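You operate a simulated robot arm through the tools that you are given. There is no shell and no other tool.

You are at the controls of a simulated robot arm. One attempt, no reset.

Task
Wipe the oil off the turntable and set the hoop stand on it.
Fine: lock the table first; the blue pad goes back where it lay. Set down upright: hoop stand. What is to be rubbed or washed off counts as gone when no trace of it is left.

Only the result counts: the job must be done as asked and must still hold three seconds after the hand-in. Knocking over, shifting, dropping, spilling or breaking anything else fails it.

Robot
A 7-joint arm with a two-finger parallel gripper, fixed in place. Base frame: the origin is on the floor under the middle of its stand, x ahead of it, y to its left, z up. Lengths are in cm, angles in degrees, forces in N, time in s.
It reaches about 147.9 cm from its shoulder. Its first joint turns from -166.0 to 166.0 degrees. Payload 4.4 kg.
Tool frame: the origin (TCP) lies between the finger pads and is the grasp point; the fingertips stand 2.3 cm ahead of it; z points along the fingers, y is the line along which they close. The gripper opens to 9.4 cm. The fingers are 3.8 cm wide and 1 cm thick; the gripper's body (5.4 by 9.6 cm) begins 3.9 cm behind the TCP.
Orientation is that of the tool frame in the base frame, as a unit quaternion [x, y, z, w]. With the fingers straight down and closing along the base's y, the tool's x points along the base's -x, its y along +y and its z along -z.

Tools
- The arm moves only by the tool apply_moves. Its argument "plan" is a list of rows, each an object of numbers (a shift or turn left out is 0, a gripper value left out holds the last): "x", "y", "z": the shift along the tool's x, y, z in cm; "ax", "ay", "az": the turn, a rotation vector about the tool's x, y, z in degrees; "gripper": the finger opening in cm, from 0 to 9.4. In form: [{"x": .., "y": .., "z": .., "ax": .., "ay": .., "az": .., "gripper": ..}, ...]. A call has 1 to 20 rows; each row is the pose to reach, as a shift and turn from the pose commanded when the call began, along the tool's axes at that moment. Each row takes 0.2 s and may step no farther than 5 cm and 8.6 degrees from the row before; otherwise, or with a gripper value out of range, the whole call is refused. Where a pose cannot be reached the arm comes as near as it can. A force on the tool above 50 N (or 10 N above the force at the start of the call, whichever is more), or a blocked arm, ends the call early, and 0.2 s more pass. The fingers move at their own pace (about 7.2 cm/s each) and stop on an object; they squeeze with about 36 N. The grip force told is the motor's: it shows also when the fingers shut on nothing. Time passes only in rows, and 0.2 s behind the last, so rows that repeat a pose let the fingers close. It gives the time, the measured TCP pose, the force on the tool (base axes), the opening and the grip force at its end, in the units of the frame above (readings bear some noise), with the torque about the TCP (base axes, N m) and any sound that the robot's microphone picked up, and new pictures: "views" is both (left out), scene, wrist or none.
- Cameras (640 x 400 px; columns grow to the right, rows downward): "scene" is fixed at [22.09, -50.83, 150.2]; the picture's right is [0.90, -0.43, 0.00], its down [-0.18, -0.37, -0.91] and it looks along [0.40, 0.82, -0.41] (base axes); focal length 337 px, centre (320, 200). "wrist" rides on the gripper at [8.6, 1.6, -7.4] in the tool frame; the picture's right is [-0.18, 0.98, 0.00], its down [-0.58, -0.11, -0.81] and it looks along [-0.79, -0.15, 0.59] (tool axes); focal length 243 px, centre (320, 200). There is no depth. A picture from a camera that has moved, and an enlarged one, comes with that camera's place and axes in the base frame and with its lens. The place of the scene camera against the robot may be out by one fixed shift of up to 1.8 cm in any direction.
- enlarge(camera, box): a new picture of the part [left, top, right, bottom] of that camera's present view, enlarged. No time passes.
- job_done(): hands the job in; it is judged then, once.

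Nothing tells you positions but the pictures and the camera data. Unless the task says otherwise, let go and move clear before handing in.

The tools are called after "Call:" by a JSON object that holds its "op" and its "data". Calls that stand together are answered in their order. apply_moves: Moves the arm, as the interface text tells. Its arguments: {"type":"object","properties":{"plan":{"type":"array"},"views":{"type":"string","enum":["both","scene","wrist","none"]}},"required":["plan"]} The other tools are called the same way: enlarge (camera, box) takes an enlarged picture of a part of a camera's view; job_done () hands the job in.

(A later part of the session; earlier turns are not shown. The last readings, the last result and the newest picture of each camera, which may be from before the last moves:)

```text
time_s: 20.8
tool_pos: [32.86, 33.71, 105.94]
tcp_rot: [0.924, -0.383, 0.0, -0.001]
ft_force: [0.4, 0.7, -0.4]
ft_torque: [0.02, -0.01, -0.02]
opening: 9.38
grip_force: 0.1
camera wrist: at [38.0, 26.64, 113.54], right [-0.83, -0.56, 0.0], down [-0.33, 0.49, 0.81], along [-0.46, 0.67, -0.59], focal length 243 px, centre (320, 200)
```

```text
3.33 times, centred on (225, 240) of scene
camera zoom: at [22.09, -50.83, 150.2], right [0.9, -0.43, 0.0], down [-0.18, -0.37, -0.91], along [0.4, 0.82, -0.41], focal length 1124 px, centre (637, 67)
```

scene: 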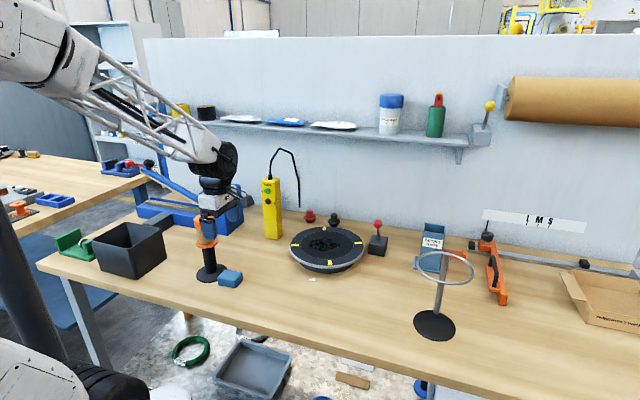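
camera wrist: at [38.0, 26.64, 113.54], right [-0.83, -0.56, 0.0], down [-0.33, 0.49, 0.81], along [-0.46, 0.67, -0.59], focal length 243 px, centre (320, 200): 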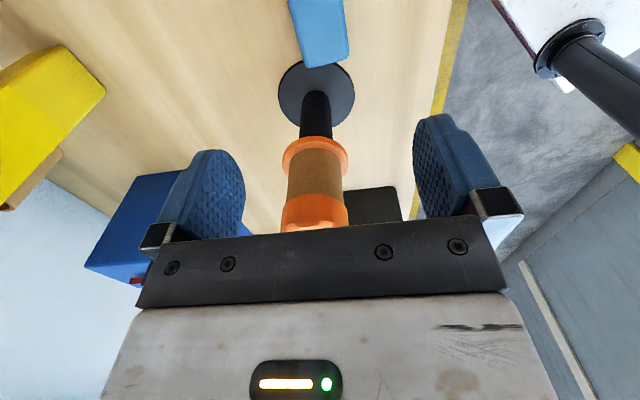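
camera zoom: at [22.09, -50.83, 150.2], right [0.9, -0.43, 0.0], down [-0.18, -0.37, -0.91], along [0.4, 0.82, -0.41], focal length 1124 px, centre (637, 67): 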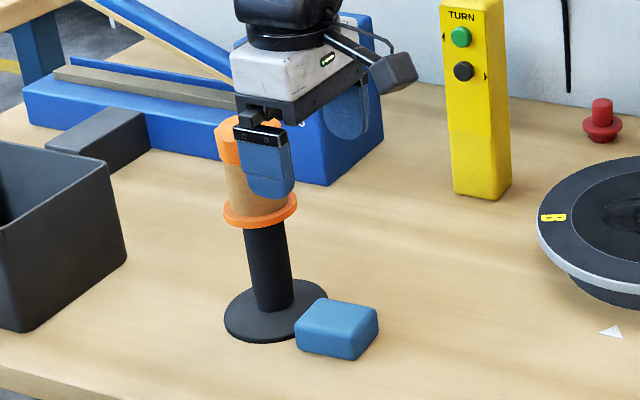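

The pad lies aligned with the bench, about 4.4 cm (near–far) by 6 cm, centred near (32.9, 33.8), its one end close to the dispenser's foot; the gripper is right above it. I shift 0.75 cm away from the dispenser for clearance and descend part of the way.

Call:
{"op": "apply_moves", "data": {"plan": [{"x": 0.75, "z": 3, "gripper": 9.4}, {"x": 0.75, "z": 6}, {"x": 0.75, "z": 9}, {"x": 0.75, "z": 12}, {"x": 0.75, "z": 12}]}}

Call:
{"op": "enlarge", "data": {"camera": "wrist", "box": [160, 0, 480, 200]}}

Call:
{"op": "enlarge", "data": {"camera": "scene", "box": [180, 180, 270, 300]}}

```text
time_s: 22.0
tool_pos: [33.42, 33.38, 94.04]
tcp_rot: [0.923, -0.384, -0.001, -0.001]
ft_force: [-0.5, 0.0, 0.2]
ft_torque: [0.0, -0.02, 0.0]
opening: 9.4
grip_force: 0.1
camera wrist: at [38.5, 26.14, 101.63], right [-0.83, -0.56, 0.0], down [-0.33, 0.49, 0.81], along [-0.45, 0.67, -0.59], focal length 243 px, centre (320, 200)
```

scene: 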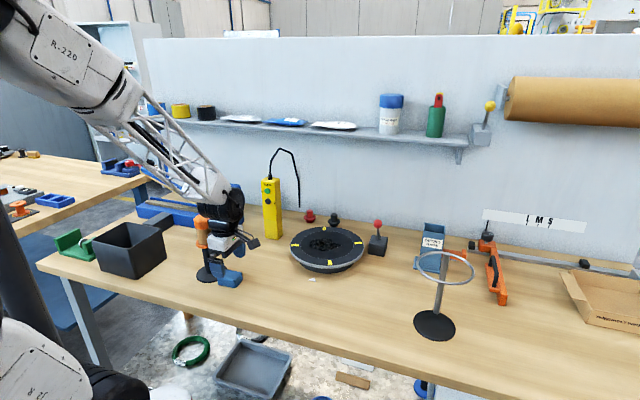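
wrist: 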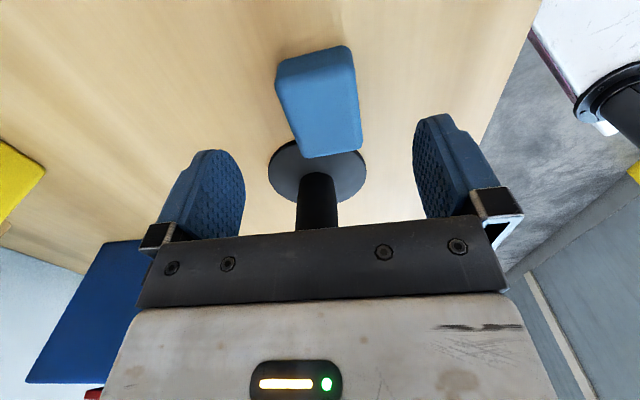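

```text
2.00 times, centred on (320, 100) of wrist
camera zoom: at [38.5, 26.14, 101.63], right [-0.83, -0.56, 0.0], down [-0.33, 0.49, 0.81], along [-0.45, 0.67, -0.59], focal length 485 px, centre (320, 400)
```

zoom: 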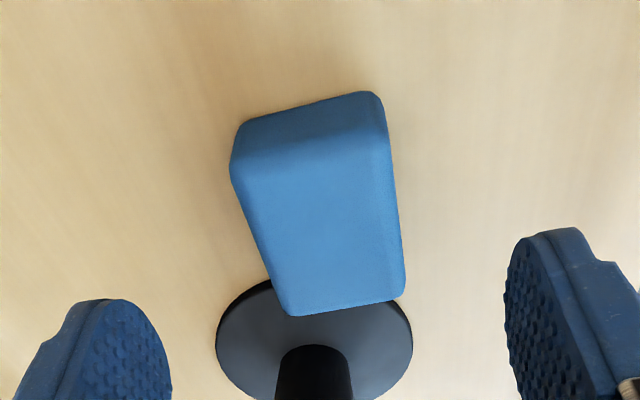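

```text
3.33 times, centred on (225, 240) of scene
camera zoom: at [22.09, -50.83, 150.2], right [0.9, -0.43, 0.0], down [-0.18, -0.37, -0.91], along [0.4, 0.82, -0.41], focal length 1124 px, centre (637, 67)
```

zoom: 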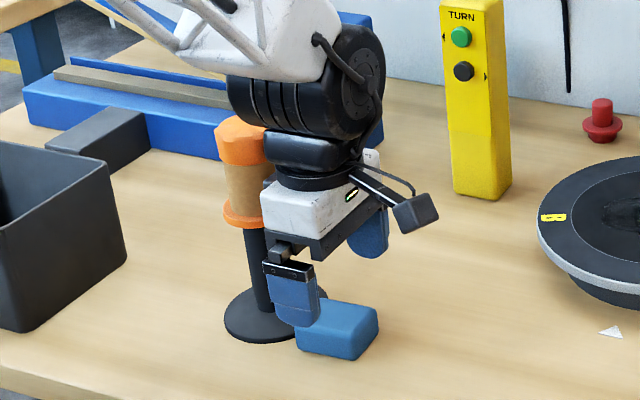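

The pad's top is at about z 88.3 and the bench at about 85.5; the fingers straddle it evenly. I descend until the fingertips are about 0.6 cm above the bench, then close.

Call:
{"op": "apply_moves", "data": {"plan": [{"z": 2}, {"z": 3.8}, {"z": 5}, {"z": 5.5}, {"z": 5.5}]}}

Call:
{"op": "enlarge", "data": {"camera": "scene", "box": [190, 220, 270, 300]}}

```text
time_s: 23.2
tool_pos: [33.42, 33.24, 88.64]
tcp_rot: [0.924, -0.383, -0.001, -0.001]
ft_force: [-0.2, -0.7, -0.6]
ft_torque: [0.0, -0.01, -0.01]
opening: 9.41
grip_force: 0.1
camera wrist: at [38.49, 26.12, 96.1], right [-0.83, -0.56, 0.0], down [-0.33, 0.49, 0.81], along [-0.45, 0.67, -0.59], focal length 243 px, centre (320, 200)
```

scene: 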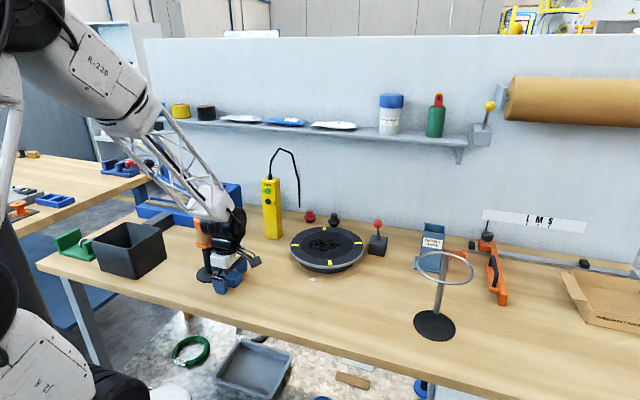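
wrist: 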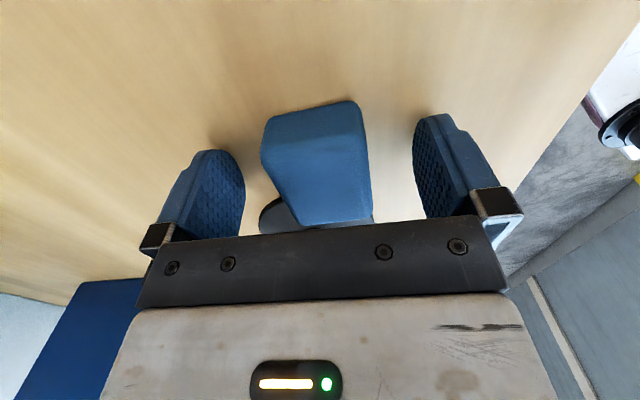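

```text
5.00 times, centred on (230, 260) of scene
camera zoom: at [22.09, -50.83, 150.2], right [0.9, -0.43, 0.0], down [-0.18, -0.37, -0.91], along [0.4, 0.82, -0.41], focal length 1686 px, centre (770, -100)
```

zoom: 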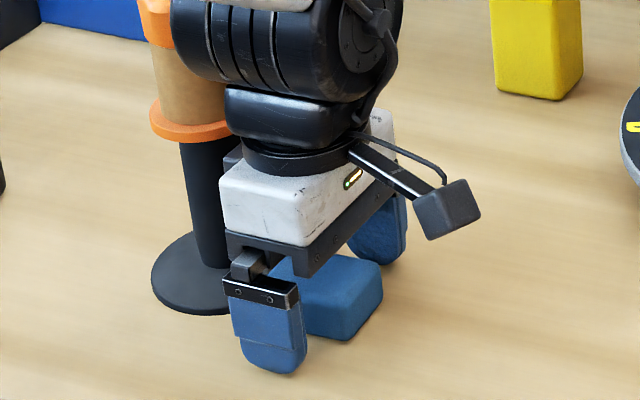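

Call:
{"op": "apply_moves", "data": {"plan": [{"gripper": 6}, {"gripper": 3}, {"gripper": 0}, {"gripper": 0}, {"gripper": 0}]}}

Call:
{"op": "enlarge", "data": {"camera": "scene", "box": [190, 220, 270, 300]}}

```text
time_s: 24.4
tool_pos: [33.42, 33.24, 88.51]
tcp_rot: [0.924, -0.384, 0.0, 0.0]
ft_force: [0.2, -0.8, 0.3]
ft_torque: [-0.01, -0.01, -0.01]
opening: 4.41
grip_force: 35.7
camera wrist: at [38.5, 26.12, 96.1], right [-0.83, -0.56, 0.0], down [-0.33, 0.49, 0.81], along [-0.45, 0.67, -0.59], focal length 243 px, centre (320, 200)
```

scene: 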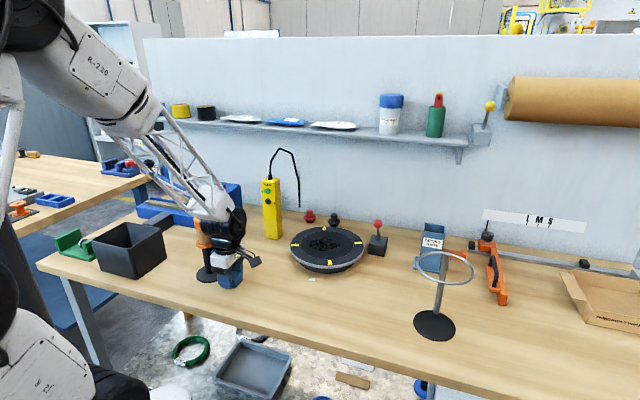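
wrist: 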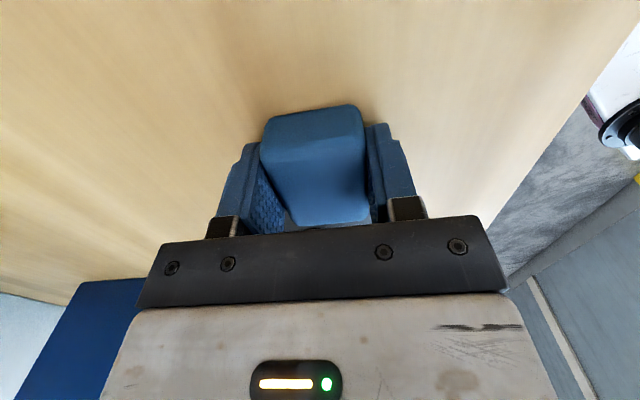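

```text
5.00 times, centred on (230, 260) of scene
camera zoom: at [22.09, -50.83, 150.2], right [0.9, -0.43, 0.0], down [-0.18, -0.37, -0.91], along [0.4, 0.82, -0.41], focal length 1686 px, centre (770, -100)
```

zoom: 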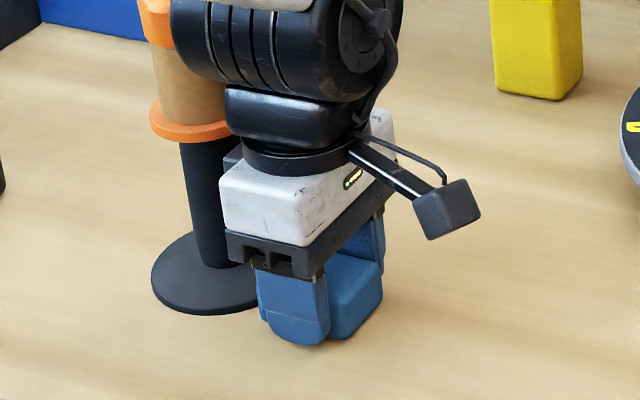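

The pad is held (opening 4.4 cm) at TCP (33.4, 33.2, 88.6), which I note for its return. I lift it straight up and check how far it stands out below the fingertips.

Call:
{"op": "apply_moves", "data": {"plan": [{"z": -1, "gripper": 0}, {"z": -4}, {"z": -8}, {"z": -12}, {"z": -16}, {"x": 3, "z": -18}, {"x": 7, "z": -18}, {"x": 11, "z": -18}]}}

Call:
{"op": "enlarge", "data": {"camera": "scene", "box": [200, 160, 300, 290]}}

Call:
{"op": "enlarge", "data": {"camera": "wrist", "box": [200, 60, 440, 240]}}

```text
time_s: 26.2
tool_pos: [41.29, 25.65, 106.45]
tcp_rot: [0.924, -0.382, -0.001, 0.0]
ft_force: [0.6, 0.2, -0.6]
ft_torque: [-0.02, -0.03, -0.01]
opening: 4.42
grip_force: 36.0
camera wrist: at [46.25, 18.44, 114.02], right [-0.83, -0.56, 0.0], down [-0.33, 0.49, 0.81], along [-0.45, 0.67, -0.59], focal length 243 px, centre (320, 200)
```

scene: 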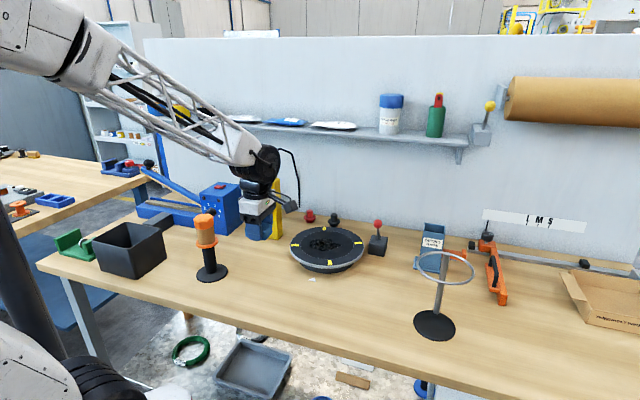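
wrist: 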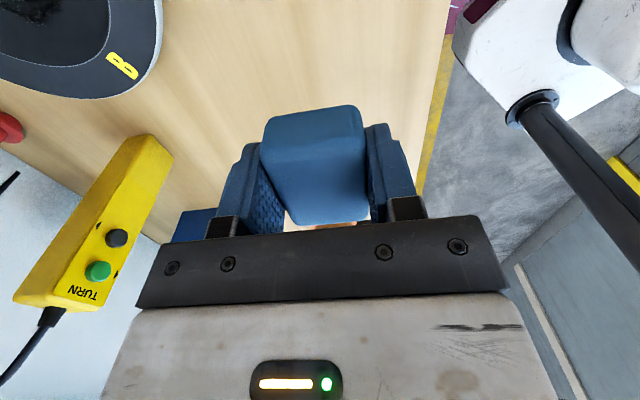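

```text
3.08 times, centred on (250, 225) of scene
camera zoom: at [22.09, -50.83, 150.2], right [0.9, -0.43, 0.0], down [-0.18, -0.37, -0.91], along [0.4, 0.82, -0.41], focal length 1037 px, centre (535, 123)
```

zoom: 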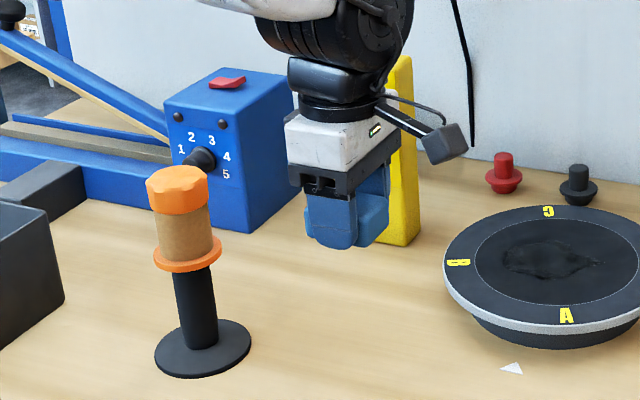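

```text
2.22 times, centred on (320, 150) of wrist
camera zoom: at [46.25, 18.44, 114.02], right [-0.83, -0.56, 0.0], down [-0.33, 0.49, 0.81], along [-0.45, 0.67, -0.59], focal length 539 px, centre (320, 311)
```

zoom: 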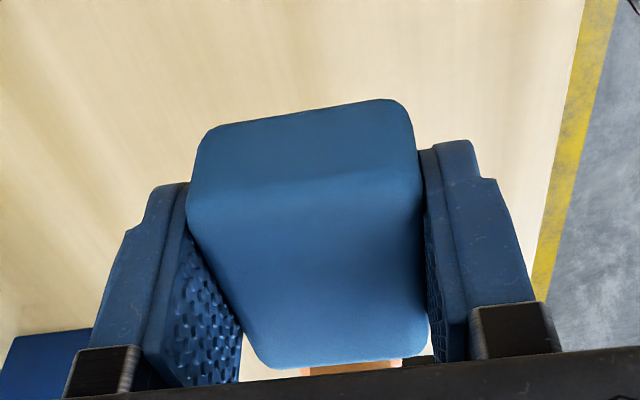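

The pad stands out about 0.6 cm below the fingertips, which is enough to wipe. I now carry it above the turntable, turning the gripper so the wrist camera faces from the robot's side, away from the lever.

Call:
{"op": "apply_moves", "data": {"plan": [{"x": 0.9, "y": -1.93, "z": 0.5, "az": 7.5, "gripper": 0}, {"x": 1.81, "y": -3.87, "z": 1, "az": 15}, {"x": 2.71, "y": -5.8, "z": 1.5, "az": 22.5}, {"x": 3.61, "y": -7.73, "z": 2, "az": 30}, {"x": 4.52, "y": -9.67, "z": 2.5, "az": 37.5}, {"x": 5.42, "y": -11.6, "z": 3, "az": 45}, {"x": 6.32, "y": -13.53, "z": 3.5, "az": 52.5}, {"x": 7.23, "y": -15.47, "z": 4, "az": 60}, {"x": 8.13, "y": -17.4, "z": 4.5, "az": 67.5}, {"x": 9.03, "y": -19.33, "z": 5, "az": 75}, {"x": 9.94, "y": -21.27, "z": 5.5, "az": 82.5}, {"x": 10.84, "y": -23.2, "z": 6, "az": 90}, {"x": 10.84, "y": -23.2, "z": 6, "az": 90}]}}

Call:
{"op": "enlarge", "data": {"camera": "scene", "box": [260, 160, 400, 290]}}

Call:
{"op": "enlarge", "data": {"camera": "wrist", "box": [160, 0, 480, 200]}}

```text
time_s: 29.0
tool_pos: [65.38, 34.03, 100.38]
tcp_rot: [-0.381, 0.925, 0.001, 0.0]
ft_force: [-0.4, 1.0, -0.1]
ft_torque: [0.0, -0.03, -0.02]
opening: 4.39
grip_force: 36.1
camera wrist: at [58.13, 29.34, 108.01], right [-0.56, 0.83, 0.0], down [0.49, 0.33, 0.81], along [0.67, 0.45, -0.59], focal length 243 px, centre (320, 200)
```

scene: 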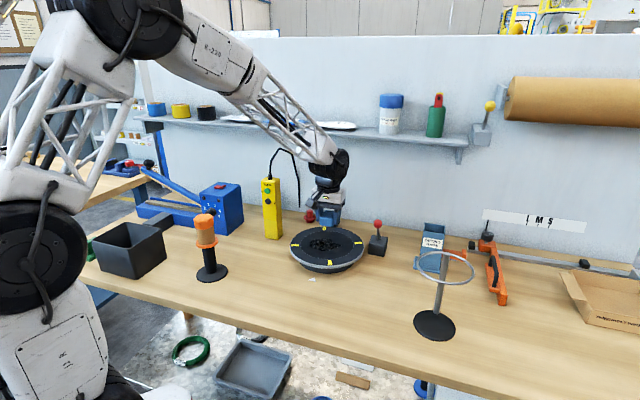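
wrist: 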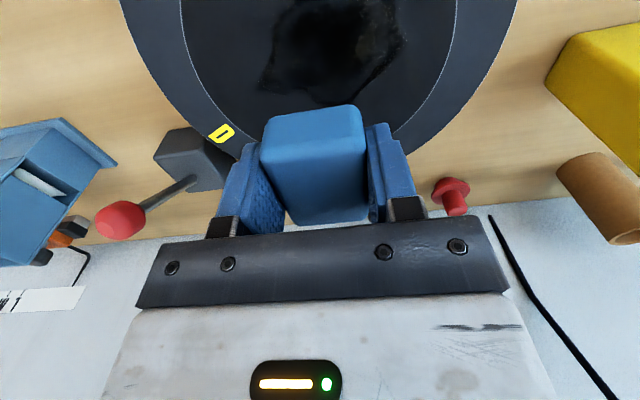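

```text
3.08 times, centred on (330, 225) of scene
camera zoom: at [22.09, -50.83, 150.2], right [0.9, -0.43, 0.0], down [-0.18, -0.37, -0.91], along [0.4, 0.82, -0.41], focal length 1037 px, centre (289, 123)
```

zoom: 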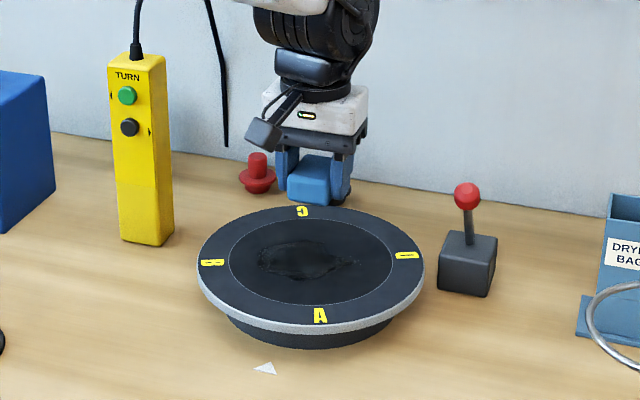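

```text
2.00 times, centred on (320, 100) of wrist
camera zoom: at [58.13, 29.34, 108.01], right [-0.56, 0.83, 0.0], down [0.49, 0.33, 0.81], along [0.67, 0.45, -0.59], focal length 485 px, centre (320, 400)
```

zoom: 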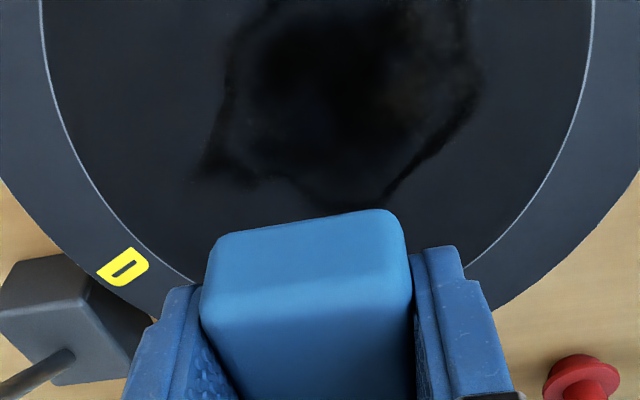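

The table is at about (64.6, 33.6) with its top near z≈90.5; the smear spans about 8 cm near–far and 10 cm left–right around the centre. I go down over the centre and feel for contact.

Call:
{"op": "apply_moves", "data": {"plan": [{"x": 0.9, "y": 0.3, "z": 2, "gripper": 0}, {"x": 1.84, "y": 0.67, "z": 4}, {"x": 1.84, "y": 0.67, "z": 5}, {"x": 1.84, "y": 0.67, "z": 5.5}, {"x": 1.84, "y": 0.67, "z": 5.5}]}}

Call:
{"op": "enlarge", "data": {"camera": "scene", "box": [280, 190, 380, 280]}}

```text
time_s: 30.2
tool_pos: [63.5, 33.21, 94.88]
tcp_rot: [-0.381, 0.924, 0.001, 0.0]
ft_force: [-0.8, 1.4, -0.1]
ft_torque: [0.02, 0.01, 0.05]
opening: 4.37
grip_force: 35.9
camera wrist: at [56.34, 28.49, 102.54], right [-0.56, 0.83, 0.0], down [0.49, 0.33, 0.81], along [0.67, 0.45, -0.59], focal length 243 px, centre (320, 200)
```

scene: 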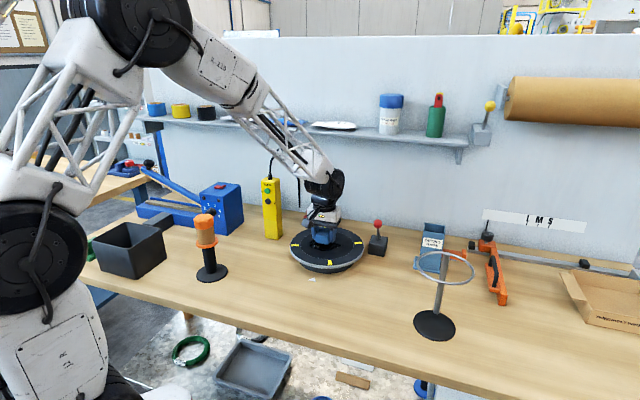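
wrist: 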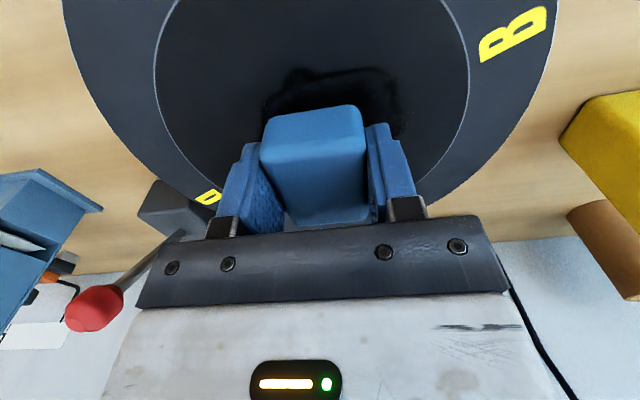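

```text
4.44 times, centred on (330, 235) of scene
camera zoom: at [22.09, -50.83, 150.2], right [0.9, -0.43, 0.0], down [-0.18, -0.37, -0.91], along [0.4, 0.82, -0.41], focal length 1498 px, centre (276, 44)
```

zoom: 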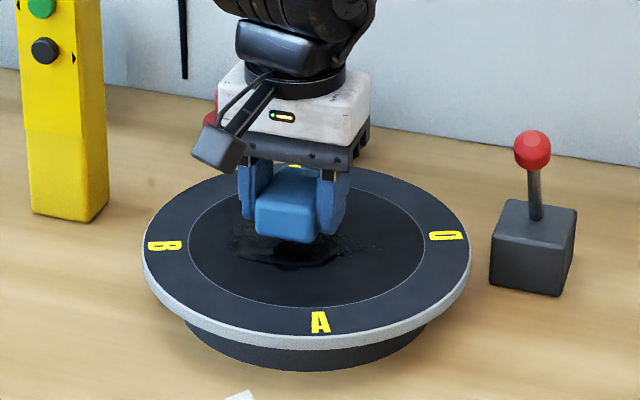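

Call:
{"op": "apply_moves", "data": {"plan": [{"z": 0.4, "gripper": 0}, {"z": 0.8}, {"z": 0.8}], "views": "none"}}

```text
time_s: 31.0
tool_pos: [63.5, 33.34, 94.15]
tcp_rot: [-0.382, 0.924, 0.001, 0.0]
ft_force: [-0.3, -0.6, 0.4]
ft_torque: [0.01, 0.0, 0.03]
opening: 4.41
grip_force: 35.9
```

Call:
{"op": "apply_moves", "data": {"plan": [{"z": 0.15, "gripper": 0}, {"z": 0.3}, {"z": 0.45}, {"z": 0.45}], "views": "none"}}

```text
time_s: 32.0
tool_pos: [63.61, 33.31, 93.7]
tcp_rot: [-0.381, 0.924, 0.0, 0.0]
ft_force: [-0.6, 0.3, 0.0]
ft_torque: [0.0, -0.01, -0.04]
opening: 4.41
grip_force: 35.4
```

Call:
{"op": "apply_moves", "data": {"plan": [{"z": 0.15, "gripper": 0}, {"z": 0.3}, {"z": 0.45}, {"z": 0.45}], "views": "scene"}}

Call:
{"op": "enlarge", "data": {"camera": "scene", "box": [290, 210, 370, 270]}}

```text
time_s: 33.0
tool_pos: [63.64, 33.36, 93.21]
tcp_rot: [-0.382, 0.924, 0.001, 0.0]
ft_force: [0.6, -0.5, -0.7]
ft_torque: [-0.01, 0.02, -0.01]
opening: 4.38
grip_force: 35.6
```

scene: 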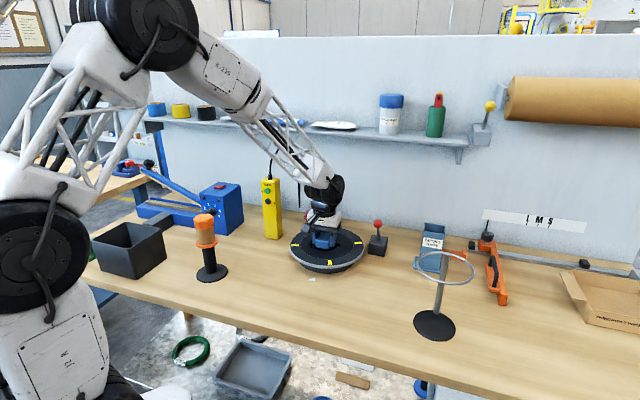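

```text
6.67 times, centred on (330, 240) of scene
camera zoom: at [22.09, -50.83, 150.2], right [0.9, -0.43, 0.0], down [-0.18, -0.37, -0.91], along [0.4, 0.82, -0.41], focal length 2248 px, centre (253, -67)
```

zoom: 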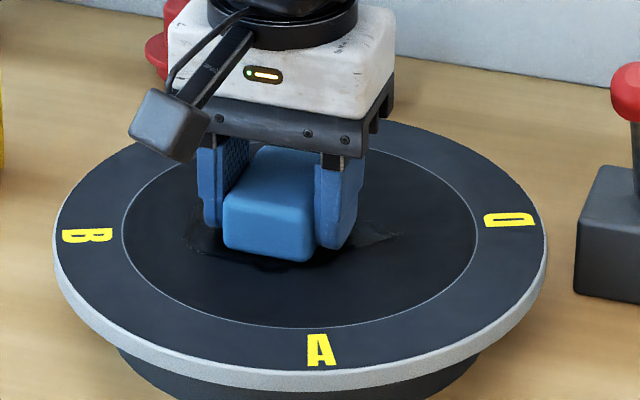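

Call:
{"op": "apply_moves", "data": {"plan": [{"z": 0.1, "gripper": 0}, {"z": 0.2}, {"z": 0.3}, {"z": 0.4}, {"z": 0.4}], "views": "none"}}

```text
time_s: 34.2
tool_pos: [63.66, 33.33, 93.09]
tcp_rot: [-0.382, 0.924, 0.001, 0.002]
ft_force: [-9.4, -3.0, 46.5]
ft_torque: [-0.15, 0.22, 0.0]
opening: 4.4
grip_force: 35.5
```

Contact: the pad touches the table at TCP z≈93.1, pressed at 46 N now. I ease off a little and make a first stroke to the left and right while watching force and the table.

Call:
{"op": "apply_moves", "data": {"plan": [{"z": -0.17, "gripper": 0}, {"z": -0.17}], "views": "none"}}

```text
time_s: 34.8
tool_pos: [63.51, 33.35, 93.1]
tcp_rot: [-0.381, 0.924, 0.0, 0.001]
ft_force: [10.1, 5.3, 31.2]
ft_torque: [0.19, -0.36, 0.02]
opening: 4.41
grip_force: 36.4
```

Call:
{"op": "apply_moves", "data": {"plan": [{"z": -0.06, "gripper": 0}, {"y": 0.8, "z": -0.06}, {"y": 1.6, "z": -0.06}, {"y": 2.4, "z": -0.06}], "views": "scene"}}

Call:
{"op": "enlarge", "data": {"camera": "scene", "box": [290, 210, 370, 270]}}

```text
time_s: 35.8
tool_pos: [61.9, 34.93, 93.14]
tcp_rot: [-0.381, 0.924, 0.001, -0.001]
ft_force: [14.8, -15.5, 26.9]
ft_torque: [-0.2, -0.46, -0.15]
opening: 4.4
grip_force: 36.5
```

scene: 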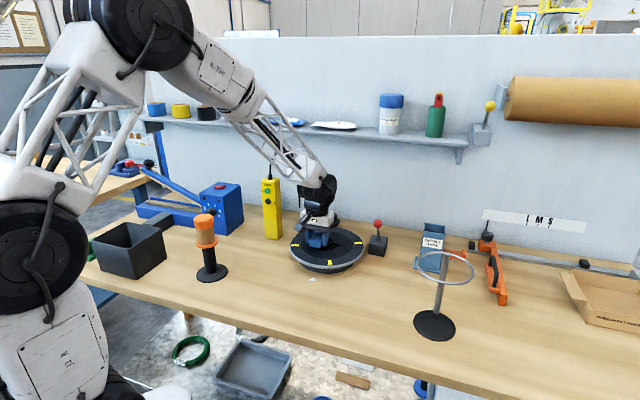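

```text
6.67 times, centred on (330, 240) of scene
camera zoom: at [22.09, -50.83, 150.2], right [0.9, -0.43, 0.0], down [-0.18, -0.37, -0.91], along [0.4, 0.82, -0.41], focal length 2248 px, centre (253, -67)
```

zoom: 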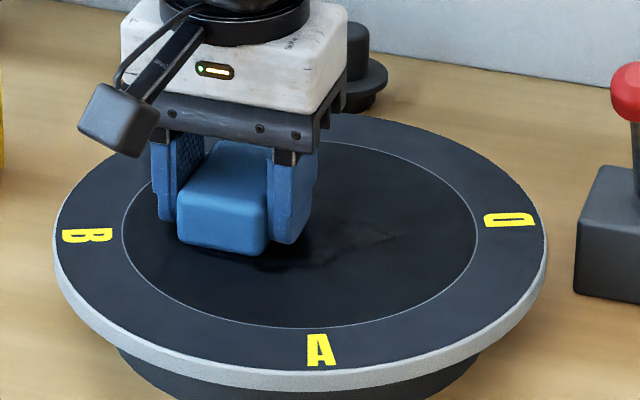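

The table stays still under the rubbing (letters unmoved) and the oil is coming off. I continue with overlapping strokes.

Call:
{"op": "apply_moves", "data": {"plan": [{"y": 1.5, "z": -0.04, "gripper": 0}, {"y": 3, "z": -0.04}, {"y": 4.5, "z": -0.04}, {"y": 3, "z": -0.04}, {"y": 1.5, "z": -0.04}, {"y": 0, "z": -0.04}, {"y": -1.5, "z": -0.04}, {"y": -3, "z": -0.04}, {"y": -4.5, "z": -0.04}, {"y": -6, "z": -0.04}, {"y": -7.5, "z": -0.04}, {"y": -9, "z": -0.04}, {"x": 1.1, "y": -9, "z": -0.04}, {"x": 1.1, "y": -7.5, "z": -0.04}, {"x": 1.1, "y": -6, "z": -0.04}, {"x": 1.1, "y": -4.5, "z": -0.04}, {"x": 1.1, "y": -3, "z": -0.04}, {"x": 1.1, "y": -1.5, "z": -0.04}, {"x": 1.1, "y": 0, "z": -0.04}, {"x": 1.1, "y": 1.5, "z": -0.04}]}}

Call:
{"op": "enlarge", "data": {"camera": "scene", "box": [290, 210, 370, 270]}}

```text
time_s: 40.0
tool_pos: [60.03, 35.39, 93.12]
tcp_rot: [-0.381, 0.924, 0.001, 0.0]
ft_force: [0.5, 0.0, 0.3]
ft_torque: [0.0, -0.01, -0.05]
opening: 4.4
grip_force: 35.8
camera wrist: at [52.83, 30.49, 100.73], right [-0.56, 0.83, 0.0], down [0.49, 0.33, 0.81], along [0.67, 0.45, -0.59], focal length 243 px, centre (320, 200)
```

scene: 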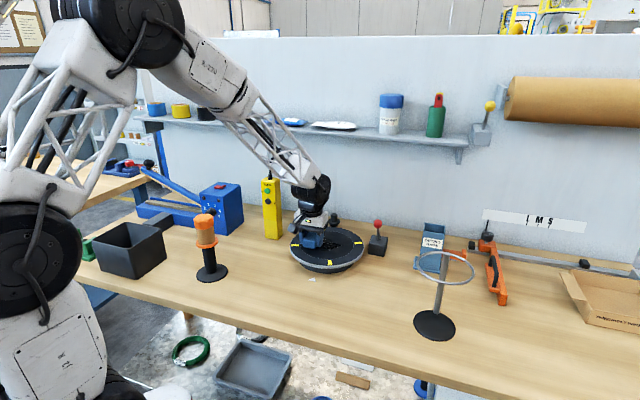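
wrist: 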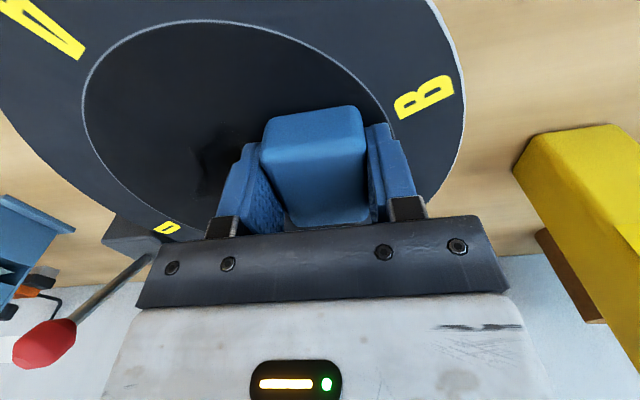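

```text
6.67 times, centred on (330, 240) of scene
camera zoom: at [22.09, -50.83, 150.2], right [0.9, -0.43, 0.0], down [-0.18, -0.37, -0.91], along [0.4, 0.82, -0.41], focal length 2248 px, centre (253, -67)
```

zoom: 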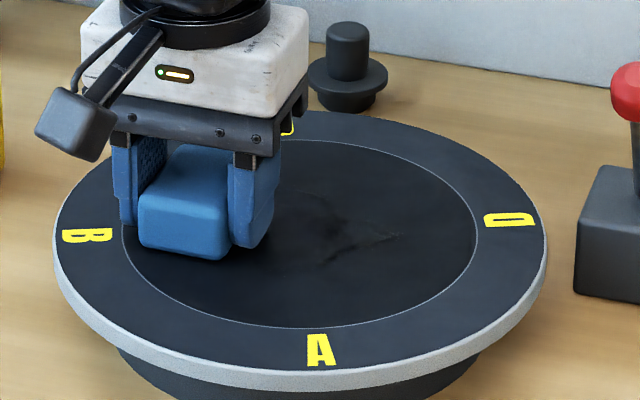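

Contact was lost near the end of that pass, so part of the oil remains. I press down slightly again and check the force before continuing.

Call:
{"op": "apply_moves", "data": {"plan": [{"z": 0.07, "gripper": 0}, {"z": 0.1}], "views": "none"}}

```text
time_s: 40.6
tool_pos: [60.07, 35.3, 93.04]
tcp_rot: [-0.381, 0.925, 0.001, -0.001]
ft_force: [-2.0, -0.3, 7.6]
ft_torque: [-0.05, 0.09, 0.02]
opening: 4.39
grip_force: 36.2
```

Call:
{"op": "apply_moves", "data": {"plan": [{"z": 0.08, "gripper": 0}, {"y": -1.5, "z": 0.08}, {"y": -3, "z": 0.08}, {"y": -4.5, "z": 0.08}, {"y": -6, "z": 0.08}], "views": "none"}}

```text
time_s: 41.8
tool_pos: [64.28, 31.1, 93.07]
tcp_rot: [-0.382, 0.924, 0.0, 0.001]
ft_force: [-17.3, 18.2, 37.7]
ft_torque: [0.3, 0.41, 0.09]
opening: 4.41
grip_force: 36.0
```

Call:
{"op": "apply_moves", "data": {"plan": [{"y": -1.5, "z": -0.08, "gripper": 0}, {"y": -3, "z": -0.09}, {"y": -4.5, "z": -0.105}, {"x": 1.1, "y": -4.5, "z": -0.105}, {"x": 1.1, "y": -3, "z": -0.09}, {"x": 1.1, "y": -1.5, "z": -0.075}, {"x": 1.1, "y": 0, "z": -0.06}, {"x": 1.1, "y": 1.5, "z": -0.045}, {"x": 1.1, "y": 3, "z": -0.03}, {"x": 1.1, "y": 4.5, "z": -0.015}, {"x": 1.1, "y": 6, "z": 0}, {"x": 1.1, "y": 7.5, "z": 0.015}]}}

Call:
{"op": "enlarge", "data": {"camera": "scene", "box": [290, 210, 370, 270]}}

Call:
{"op": "enlarge", "data": {"camera": "wrist", "box": [60, 0, 380, 200]}}

```text
time_s: 44.4
tool_pos: [58.3, 35.7, 93.01]
tcp_rot: [-0.381, 0.925, 0.001, 0.001]
ft_force: [18.0, -15.8, 31.7]
ft_torque: [-0.38, -0.27, -0.06]
opening: 4.37
grip_force: 35.9
camera wrist: at [51.01, 30.75, 100.57], right [-0.56, 0.83, 0.0], down [0.49, 0.33, 0.81], along [0.67, 0.45, -0.59], focal length 243 px, centre (320, 200)
```

scene: 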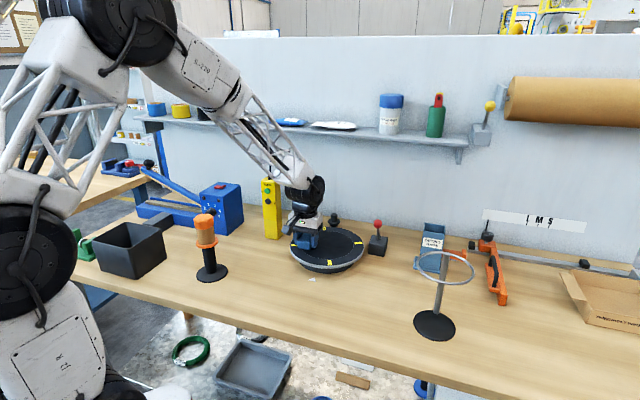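
wrist: 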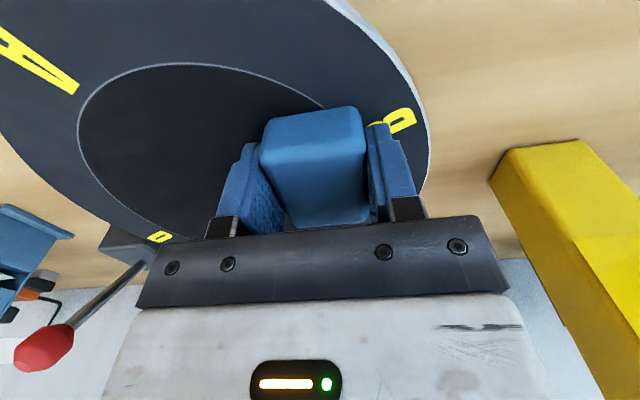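

```text
6.67 times, centred on (330, 240) of scene
camera zoom: at [22.09, -50.83, 150.2], right [0.9, -0.43, 0.0], down [-0.18, -0.37, -0.91], along [0.4, 0.82, -0.41], focal length 2248 px, centre (253, -67)
```

zoom: 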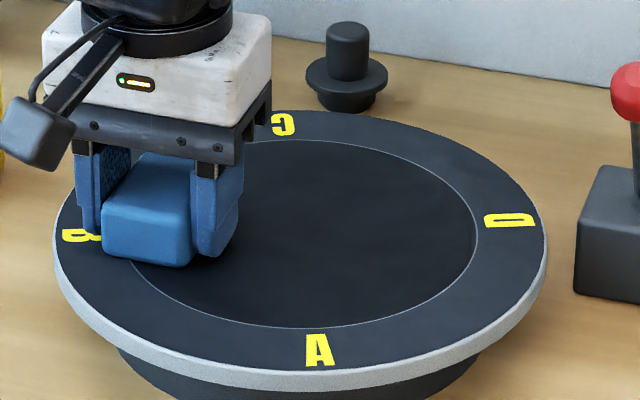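

```text
2.00 times, centred on (220, 100) of wrist
camera zoom: at [51.01, 30.75, 100.57], right [-0.56, 0.83, 0.0], down [0.49, 0.33, 0.81], along [0.67, 0.45, -0.59], focal length 485 px, centre (520, 400)
```

zoom: 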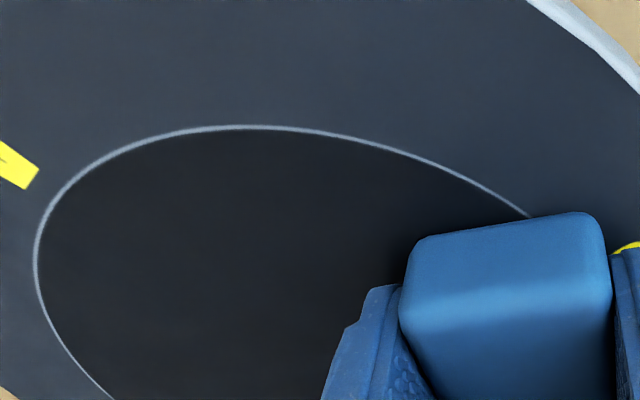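

The smear already looks gone in this view; I make further overlapping strokes over the far part of the disc to be thorough.

Call:
{"op": "apply_moves", "data": {"plan": [{"x": -1.5, "y": 0, "z": -0.03, "gripper": 0}, {"x": -3, "y": 0, "z": -0.03}, {"x": -3, "y": -1.5, "z": -0.045}, {"x": -3, "y": -3, "z": -0.06}, {"x": -3, "y": -4.5, "z": -0.07}, {"x": -3, "y": -6, "z": -0.085}, {"x": -3, "y": -7.5, "z": -0.1}, {"x": -3, "y": -9, "z": -0.115}, {"x": -3, "y": -10.5, "z": -0.13}, {"x": -3, "y": -12, "z": -0.14}, {"x": -4.3, "y": -12, "z": -0.14}, {"x": -4.3, "y": -10.5, "z": -0.13}, {"x": -4.3, "y": -9, "z": -0.115}, {"x": -4.3, "y": -7.5, "z": -0.1}, {"x": -4.3, "y": -6, "z": -0.085}]}}

Call:
{"op": "enlarge", "data": {"camera": "scene", "box": [290, 210, 370, 270]}}

```text
time_s: 44.7
tool_pos: [58.25, 35.76, 93.1]
tcp_rot: [-0.381, 0.925, 0.001, -0.002]
ft_force: [1.4, -0.5, 8.0]
ft_torque: [0.11, -0.13, 0.01]
opening: 4.38
grip_force: 35.8
stopped in row 1: the force on the tool passed its limit at 54 N (the readings are from after the stop); the commanded pose is now the measured one
camera wrist: at [51.11, 30.9, 100.59], right [-0.56, 0.83, 0.0], down [0.49, 0.33, 0.81], along [0.67, 0.45, -0.59], focal length 243 px, centre (320, 200)
```

scene: 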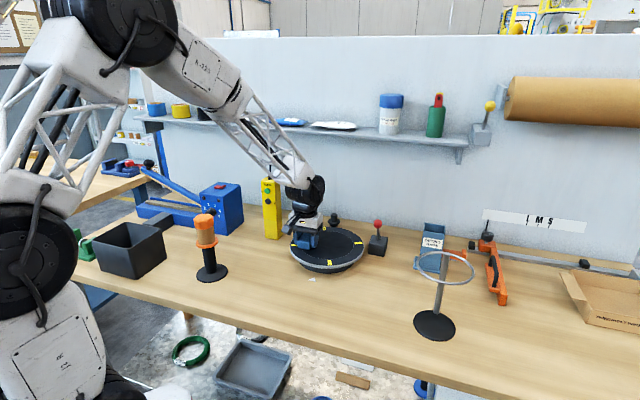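
wrist: 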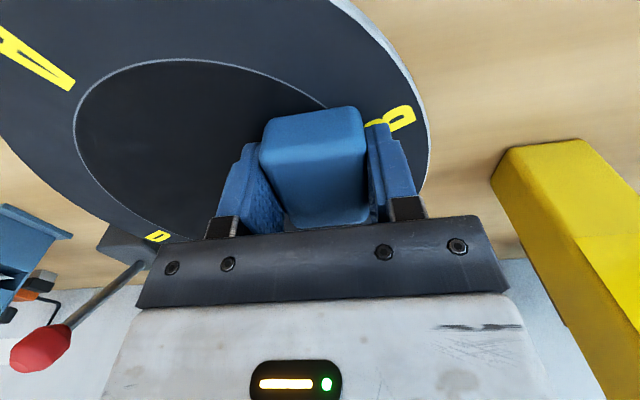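

```text
6.67 times, centred on (330, 240) of scene
camera zoom: at [22.09, -50.83, 150.2], right [0.9, -0.43, 0.0], down [-0.18, -0.37, -0.91], along [0.4, 0.82, -0.41], focal length 2248 px, centre (253, -67)
```

zoom: 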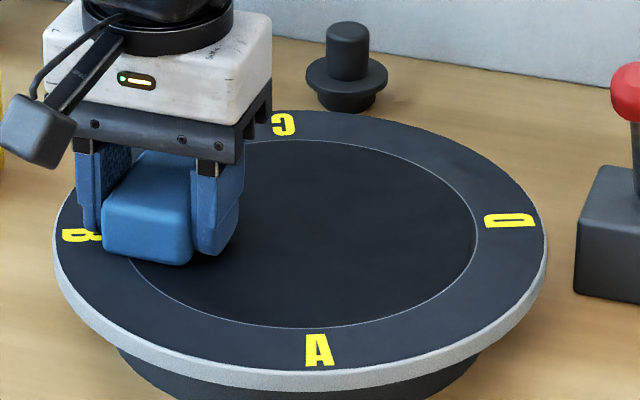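

Call:
{"op": "apply_moves", "data": {"plan": [{"x": -0.7, "y": 0, "z": 0.02, "gripper": 0}, {"x": -1.5, "y": 0, "z": 0.03}, {"x": -2.4, "y": -0.5, "z": 0.03}, {"x": -3, "y": -1.5, "z": 0.02}, {"x": -3, "y": -3, "z": 0.01}, {"x": -3, "y": -4.5, "z": 0}, {"x": -3, "y": -6, "z": -0.01}, {"x": -3, "y": -7.5, "z": -0.02}, {"x": -3, "y": -9, "z": -0.035}, {"x": -3, "y": -10.5, "z": -0.05}]}}

Call:
{"op": "enlarge", "data": {"camera": "scene", "box": [290, 210, 370, 270]}}

```text
time_s: 46.9
tool_pos: [67.85, 30.28, 92.94]
tcp_rot: [-0.381, 0.925, 0.0, -0.002]
ft_force: [-8.3, 6.6, 12.9]
ft_torque: [0.19, -0.02, 0.14]
opening: 4.4
grip_force: 36.2
camera wrist: at [60.66, 25.51, 100.58], right [-0.56, 0.83, 0.0], down [0.49, 0.33, 0.8], along [0.66, 0.45, -0.59], focal length 243 px, centre (320, 200)
```

scene: 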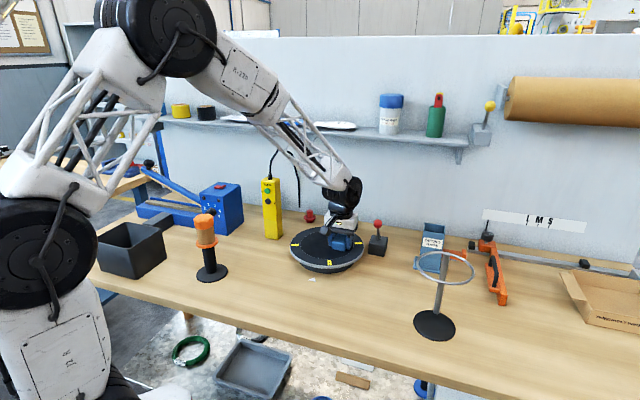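
wrist: 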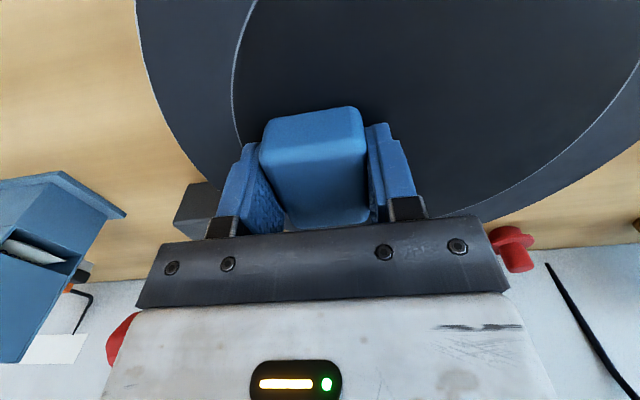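

```text
6.67 times, centred on (330, 240) of scene
camera zoom: at [22.09, -50.83, 150.2], right [0.9, -0.43, 0.0], down [-0.18, -0.37, -0.91], along [0.4, 0.82, -0.41], focal length 2248 px, centre (253, -67)
```

zoom: 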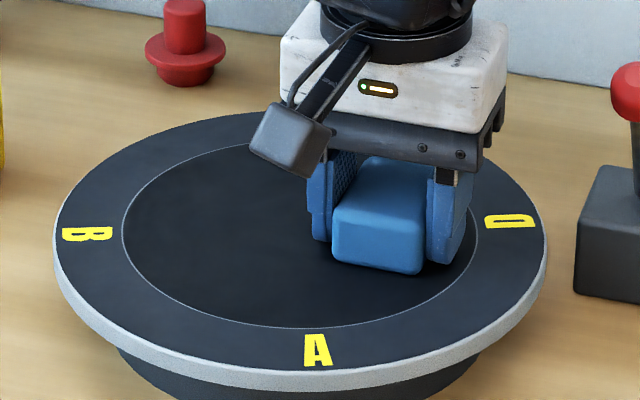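

Call:
{"op": "apply_moves", "data": {"plan": [{"x": -0.7, "y": 0, "z": 0.02, "gripper": 0}, {"x": -1.4, "y": 0.5, "z": 0.02}, {"x": -1.4, "y": 2, "z": 0.03}, {"x": -1.4, "y": 3.5, "z": 0.04}, {"x": -1.4, "y": 5, "z": 0.05}, {"x": -1.4, "y": 6.5, "z": 0.06}, {"x": -1.4, "y": 8, "z": 0.07}, {"x": -1.4, "y": 9.5, "z": 0.08}, {"x": -0.7, "y": 10, "z": 0.08}, {"x": 0.1, "y": 10, "z": 0.08}, {"x": 0.9, "y": 9.5, "z": 0.08}, {"x": 0.9, "y": 8, "z": 0.07}, {"x": 0.9, "y": 6.5, "z": 0.06}, {"x": 0.9, "y": 5, "z": 0.05}, {"x": 0.9, "y": 3.5, "z": 0.04}, {"x": 0.9, "y": 2, "z": 0.03}, {"x": 0.9, "y": 0.5, "z": 0.02}, {"x": 1.5, "y": 0, "z": 0.02}], "views": "none"}}

```text
time_s: 50.7
tool_pos: [66.76, 29.25, 92.91]
tcp_rot: [-0.381, 0.925, 0.0, -0.001]
ft_force: [5.3, 13.6, 20.5]
ft_torque: [0.26, -0.17, -0.01]
opening: 4.38
grip_force: 35.7
```

Call:
{"op": "apply_moves", "data": {"plan": [{"x": 0.8, "y": 0.3, "z": 0.02, "gripper": 0}, {"x": 1.7, "y": 1, "z": 0.02}, {"x": 1.7, "y": 2.5, "z": 0.03}, {"x": 1.7, "y": 4, "z": 0.04}, {"x": 1.7, "y": 5.5, "z": 0.05}, {"x": 1.7, "y": 7, "z": 0.06}, {"x": 1.7, "y": 8.5, "z": 0.07}, {"x": 1.7, "y": 9.5, "z": 0.07}, {"x": 0.5, "y": 9.5, "z": 0.07}, {"x": -0.5, "y": 9.5, "z": 0.07}, {"x": -0.5, "y": 9.5, "z": -2}, {"x": 2, "y": 9.5, "z": -6}, {"x": 6, "y": 9.5, "z": -8}, {"x": 10, "y": 9.5, "z": -10}]}}

Call:
{"op": "enlarge", "data": {"camera": "scene", "box": [280, 215, 376, 275]}}

Call:
{"op": "enlarge", "data": {"camera": "wrist", "box": [80, 0, 400, 200]}}

```text
time_s: 52.2
tool_pos: [60.29, 33.2, 93.0]
tcp_rot: [-0.382, 0.924, 0.0, -0.001]
ft_force: [-1.4, 1.4, 4.1]
ft_torque: [0.01, 0.11, 0.01]
opening: 4.38
grip_force: 36.4
stopped in row 7: the force on the tool passed its limit at 51 N (the readings are from after the stop); the commanded pose is now the measured one
camera wrist: at [53.23, 28.49, 100.53], right [-0.56, 0.83, 0.0], down [0.49, 0.33, 0.8], along [0.66, 0.45, -0.59], focal length 243 px, centre (320, 200)
```

scene: 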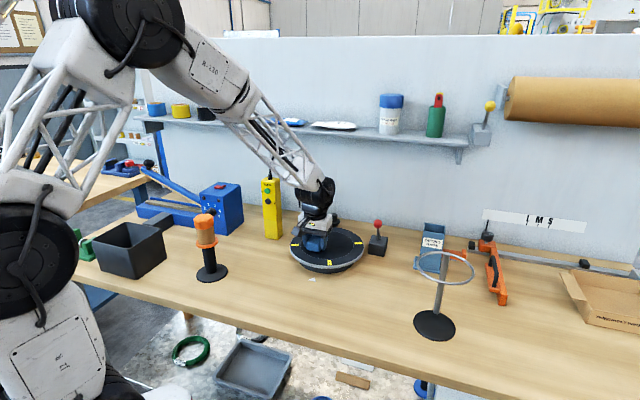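
wrist: 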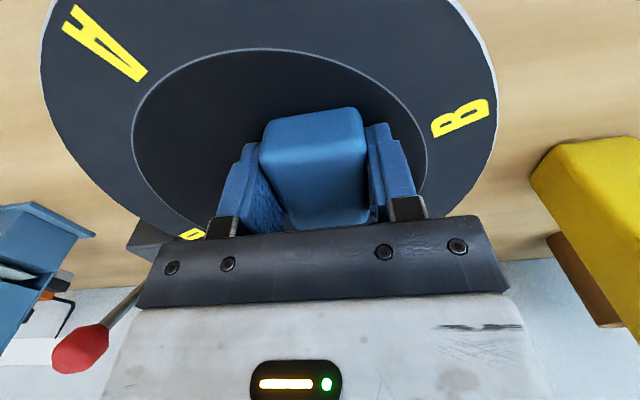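

```text
6.67 times, centred on (328, 245) of scene
camera zoom: at [22.09, -50.83, 150.2], right [0.9, -0.43, 0.0], down [-0.18, -0.37, -0.91], along [0.4, 0.82, -0.41], focal length 2248 px, centre (267, -100)
```

zoom: 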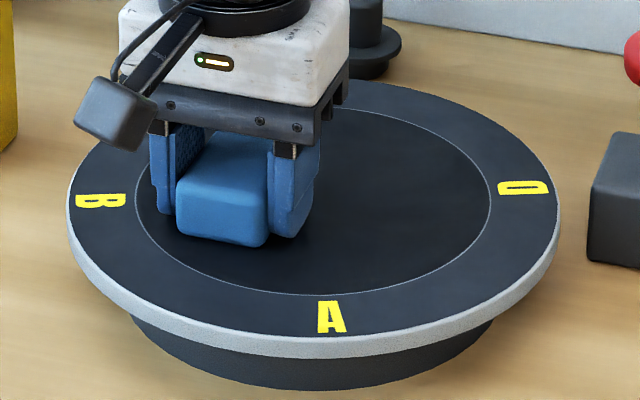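

```text
2.00 times, centred on (240, 100) of wrist
camera zoom: at [53.23, 28.49, 100.53], right [-0.56, 0.83, 0.0], down [0.49, 0.33, 0.8], along [0.66, 0.45, -0.59], focal length 485 px, centre (480, 400)
```

zoom: 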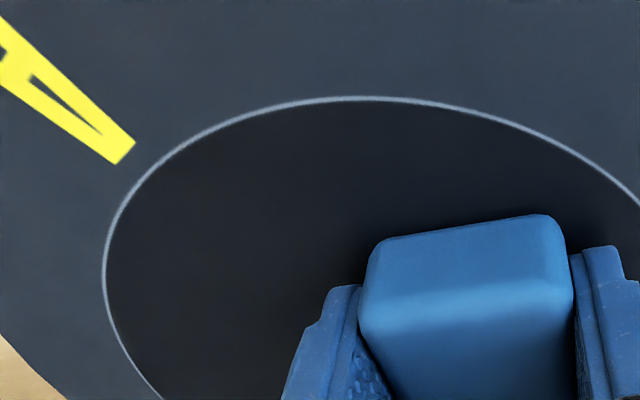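

The disc looks clean. I lift the pad off and back away to inspect the whole table.

Call:
{"op": "apply_moves", "data": {"plan": [{"z": -2, "gripper": 0}, {"z": -5}, {"x": 3, "z": -8}, {"x": 7, "z": -10}, {"x": 11, "z": -12}, {"x": 14, "z": -14}]}}

Call:
{"op": "enlarge", "data": {"camera": "scene", "box": [280, 215, 376, 275]}}

Call:
{"op": "enlarge", "data": {"camera": "wrist", "box": [140, 0, 460, 200]}}

```text
time_s: 53.6
tool_pos: [50.34, 23.37, 106.9]
tcp_rot: [-0.381, 0.924, 0.001, -0.002]
ft_force: [-0.8, -0.5, -0.6]
ft_torque: [-0.05, -0.02, -0.04]
opening: 4.39
grip_force: 36.7
camera wrist: at [43.29, 18.6, 114.5], right [-0.56, 0.83, 0.0], down [0.49, 0.33, 0.8], along [0.66, 0.45, -0.59], focal length 243 px, centre (320, 200)
```

scene: 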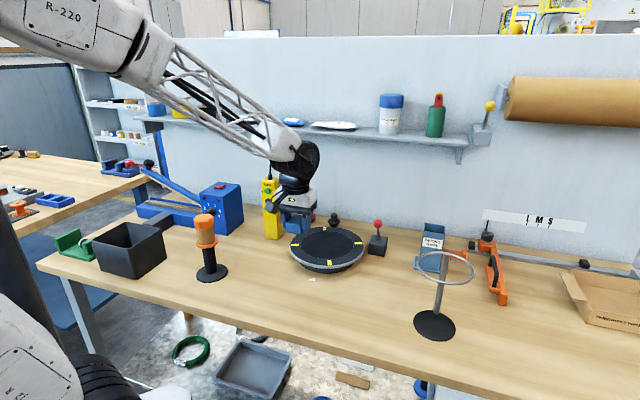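
wrist: 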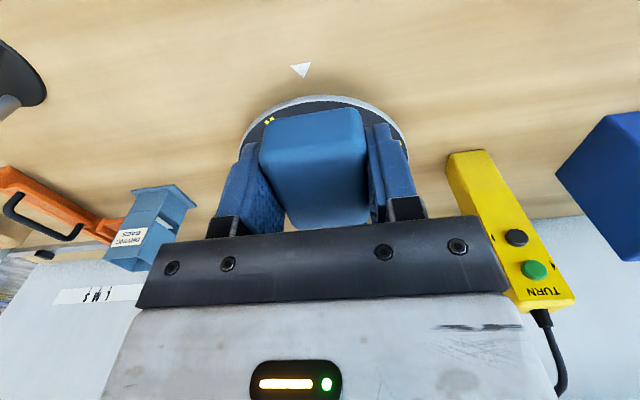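

```text
6.67 times, centred on (328, 245) of scene
camera zoom: at [22.09, -50.83, 150.2], right [0.9, -0.43, 0.0], down [-0.18, -0.37, -0.91], along [0.4, 0.82, -0.41], focal length 2248 px, centre (267, -100)
```

zoom: 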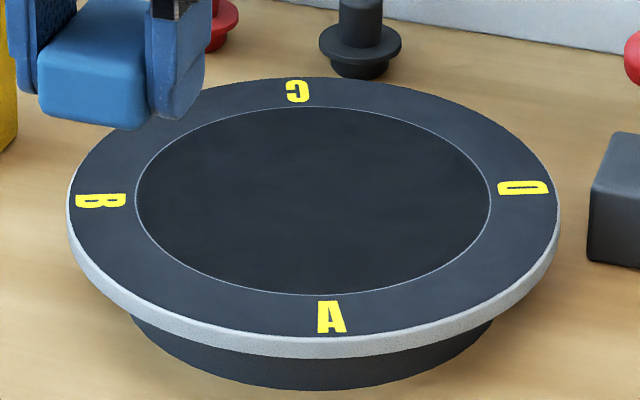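

```text
2.00 times, centred on (300, 100) of wrist
camera zoom: at [43.29, 18.6, 114.5], right [-0.56, 0.83, 0.0], down [0.49, 0.33, 0.8], along [0.66, 0.45, -0.59], focal length 485 px, centre (360, 400)
```

zoom: 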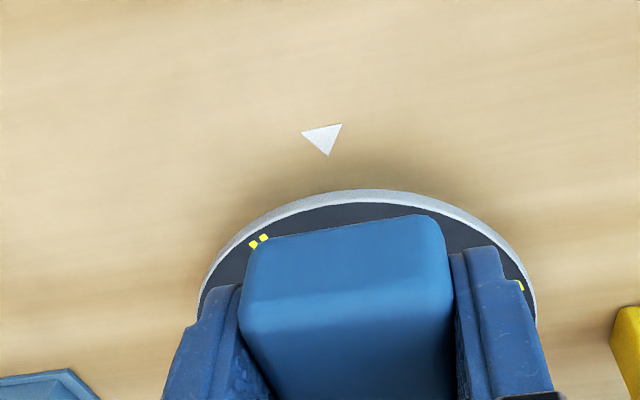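

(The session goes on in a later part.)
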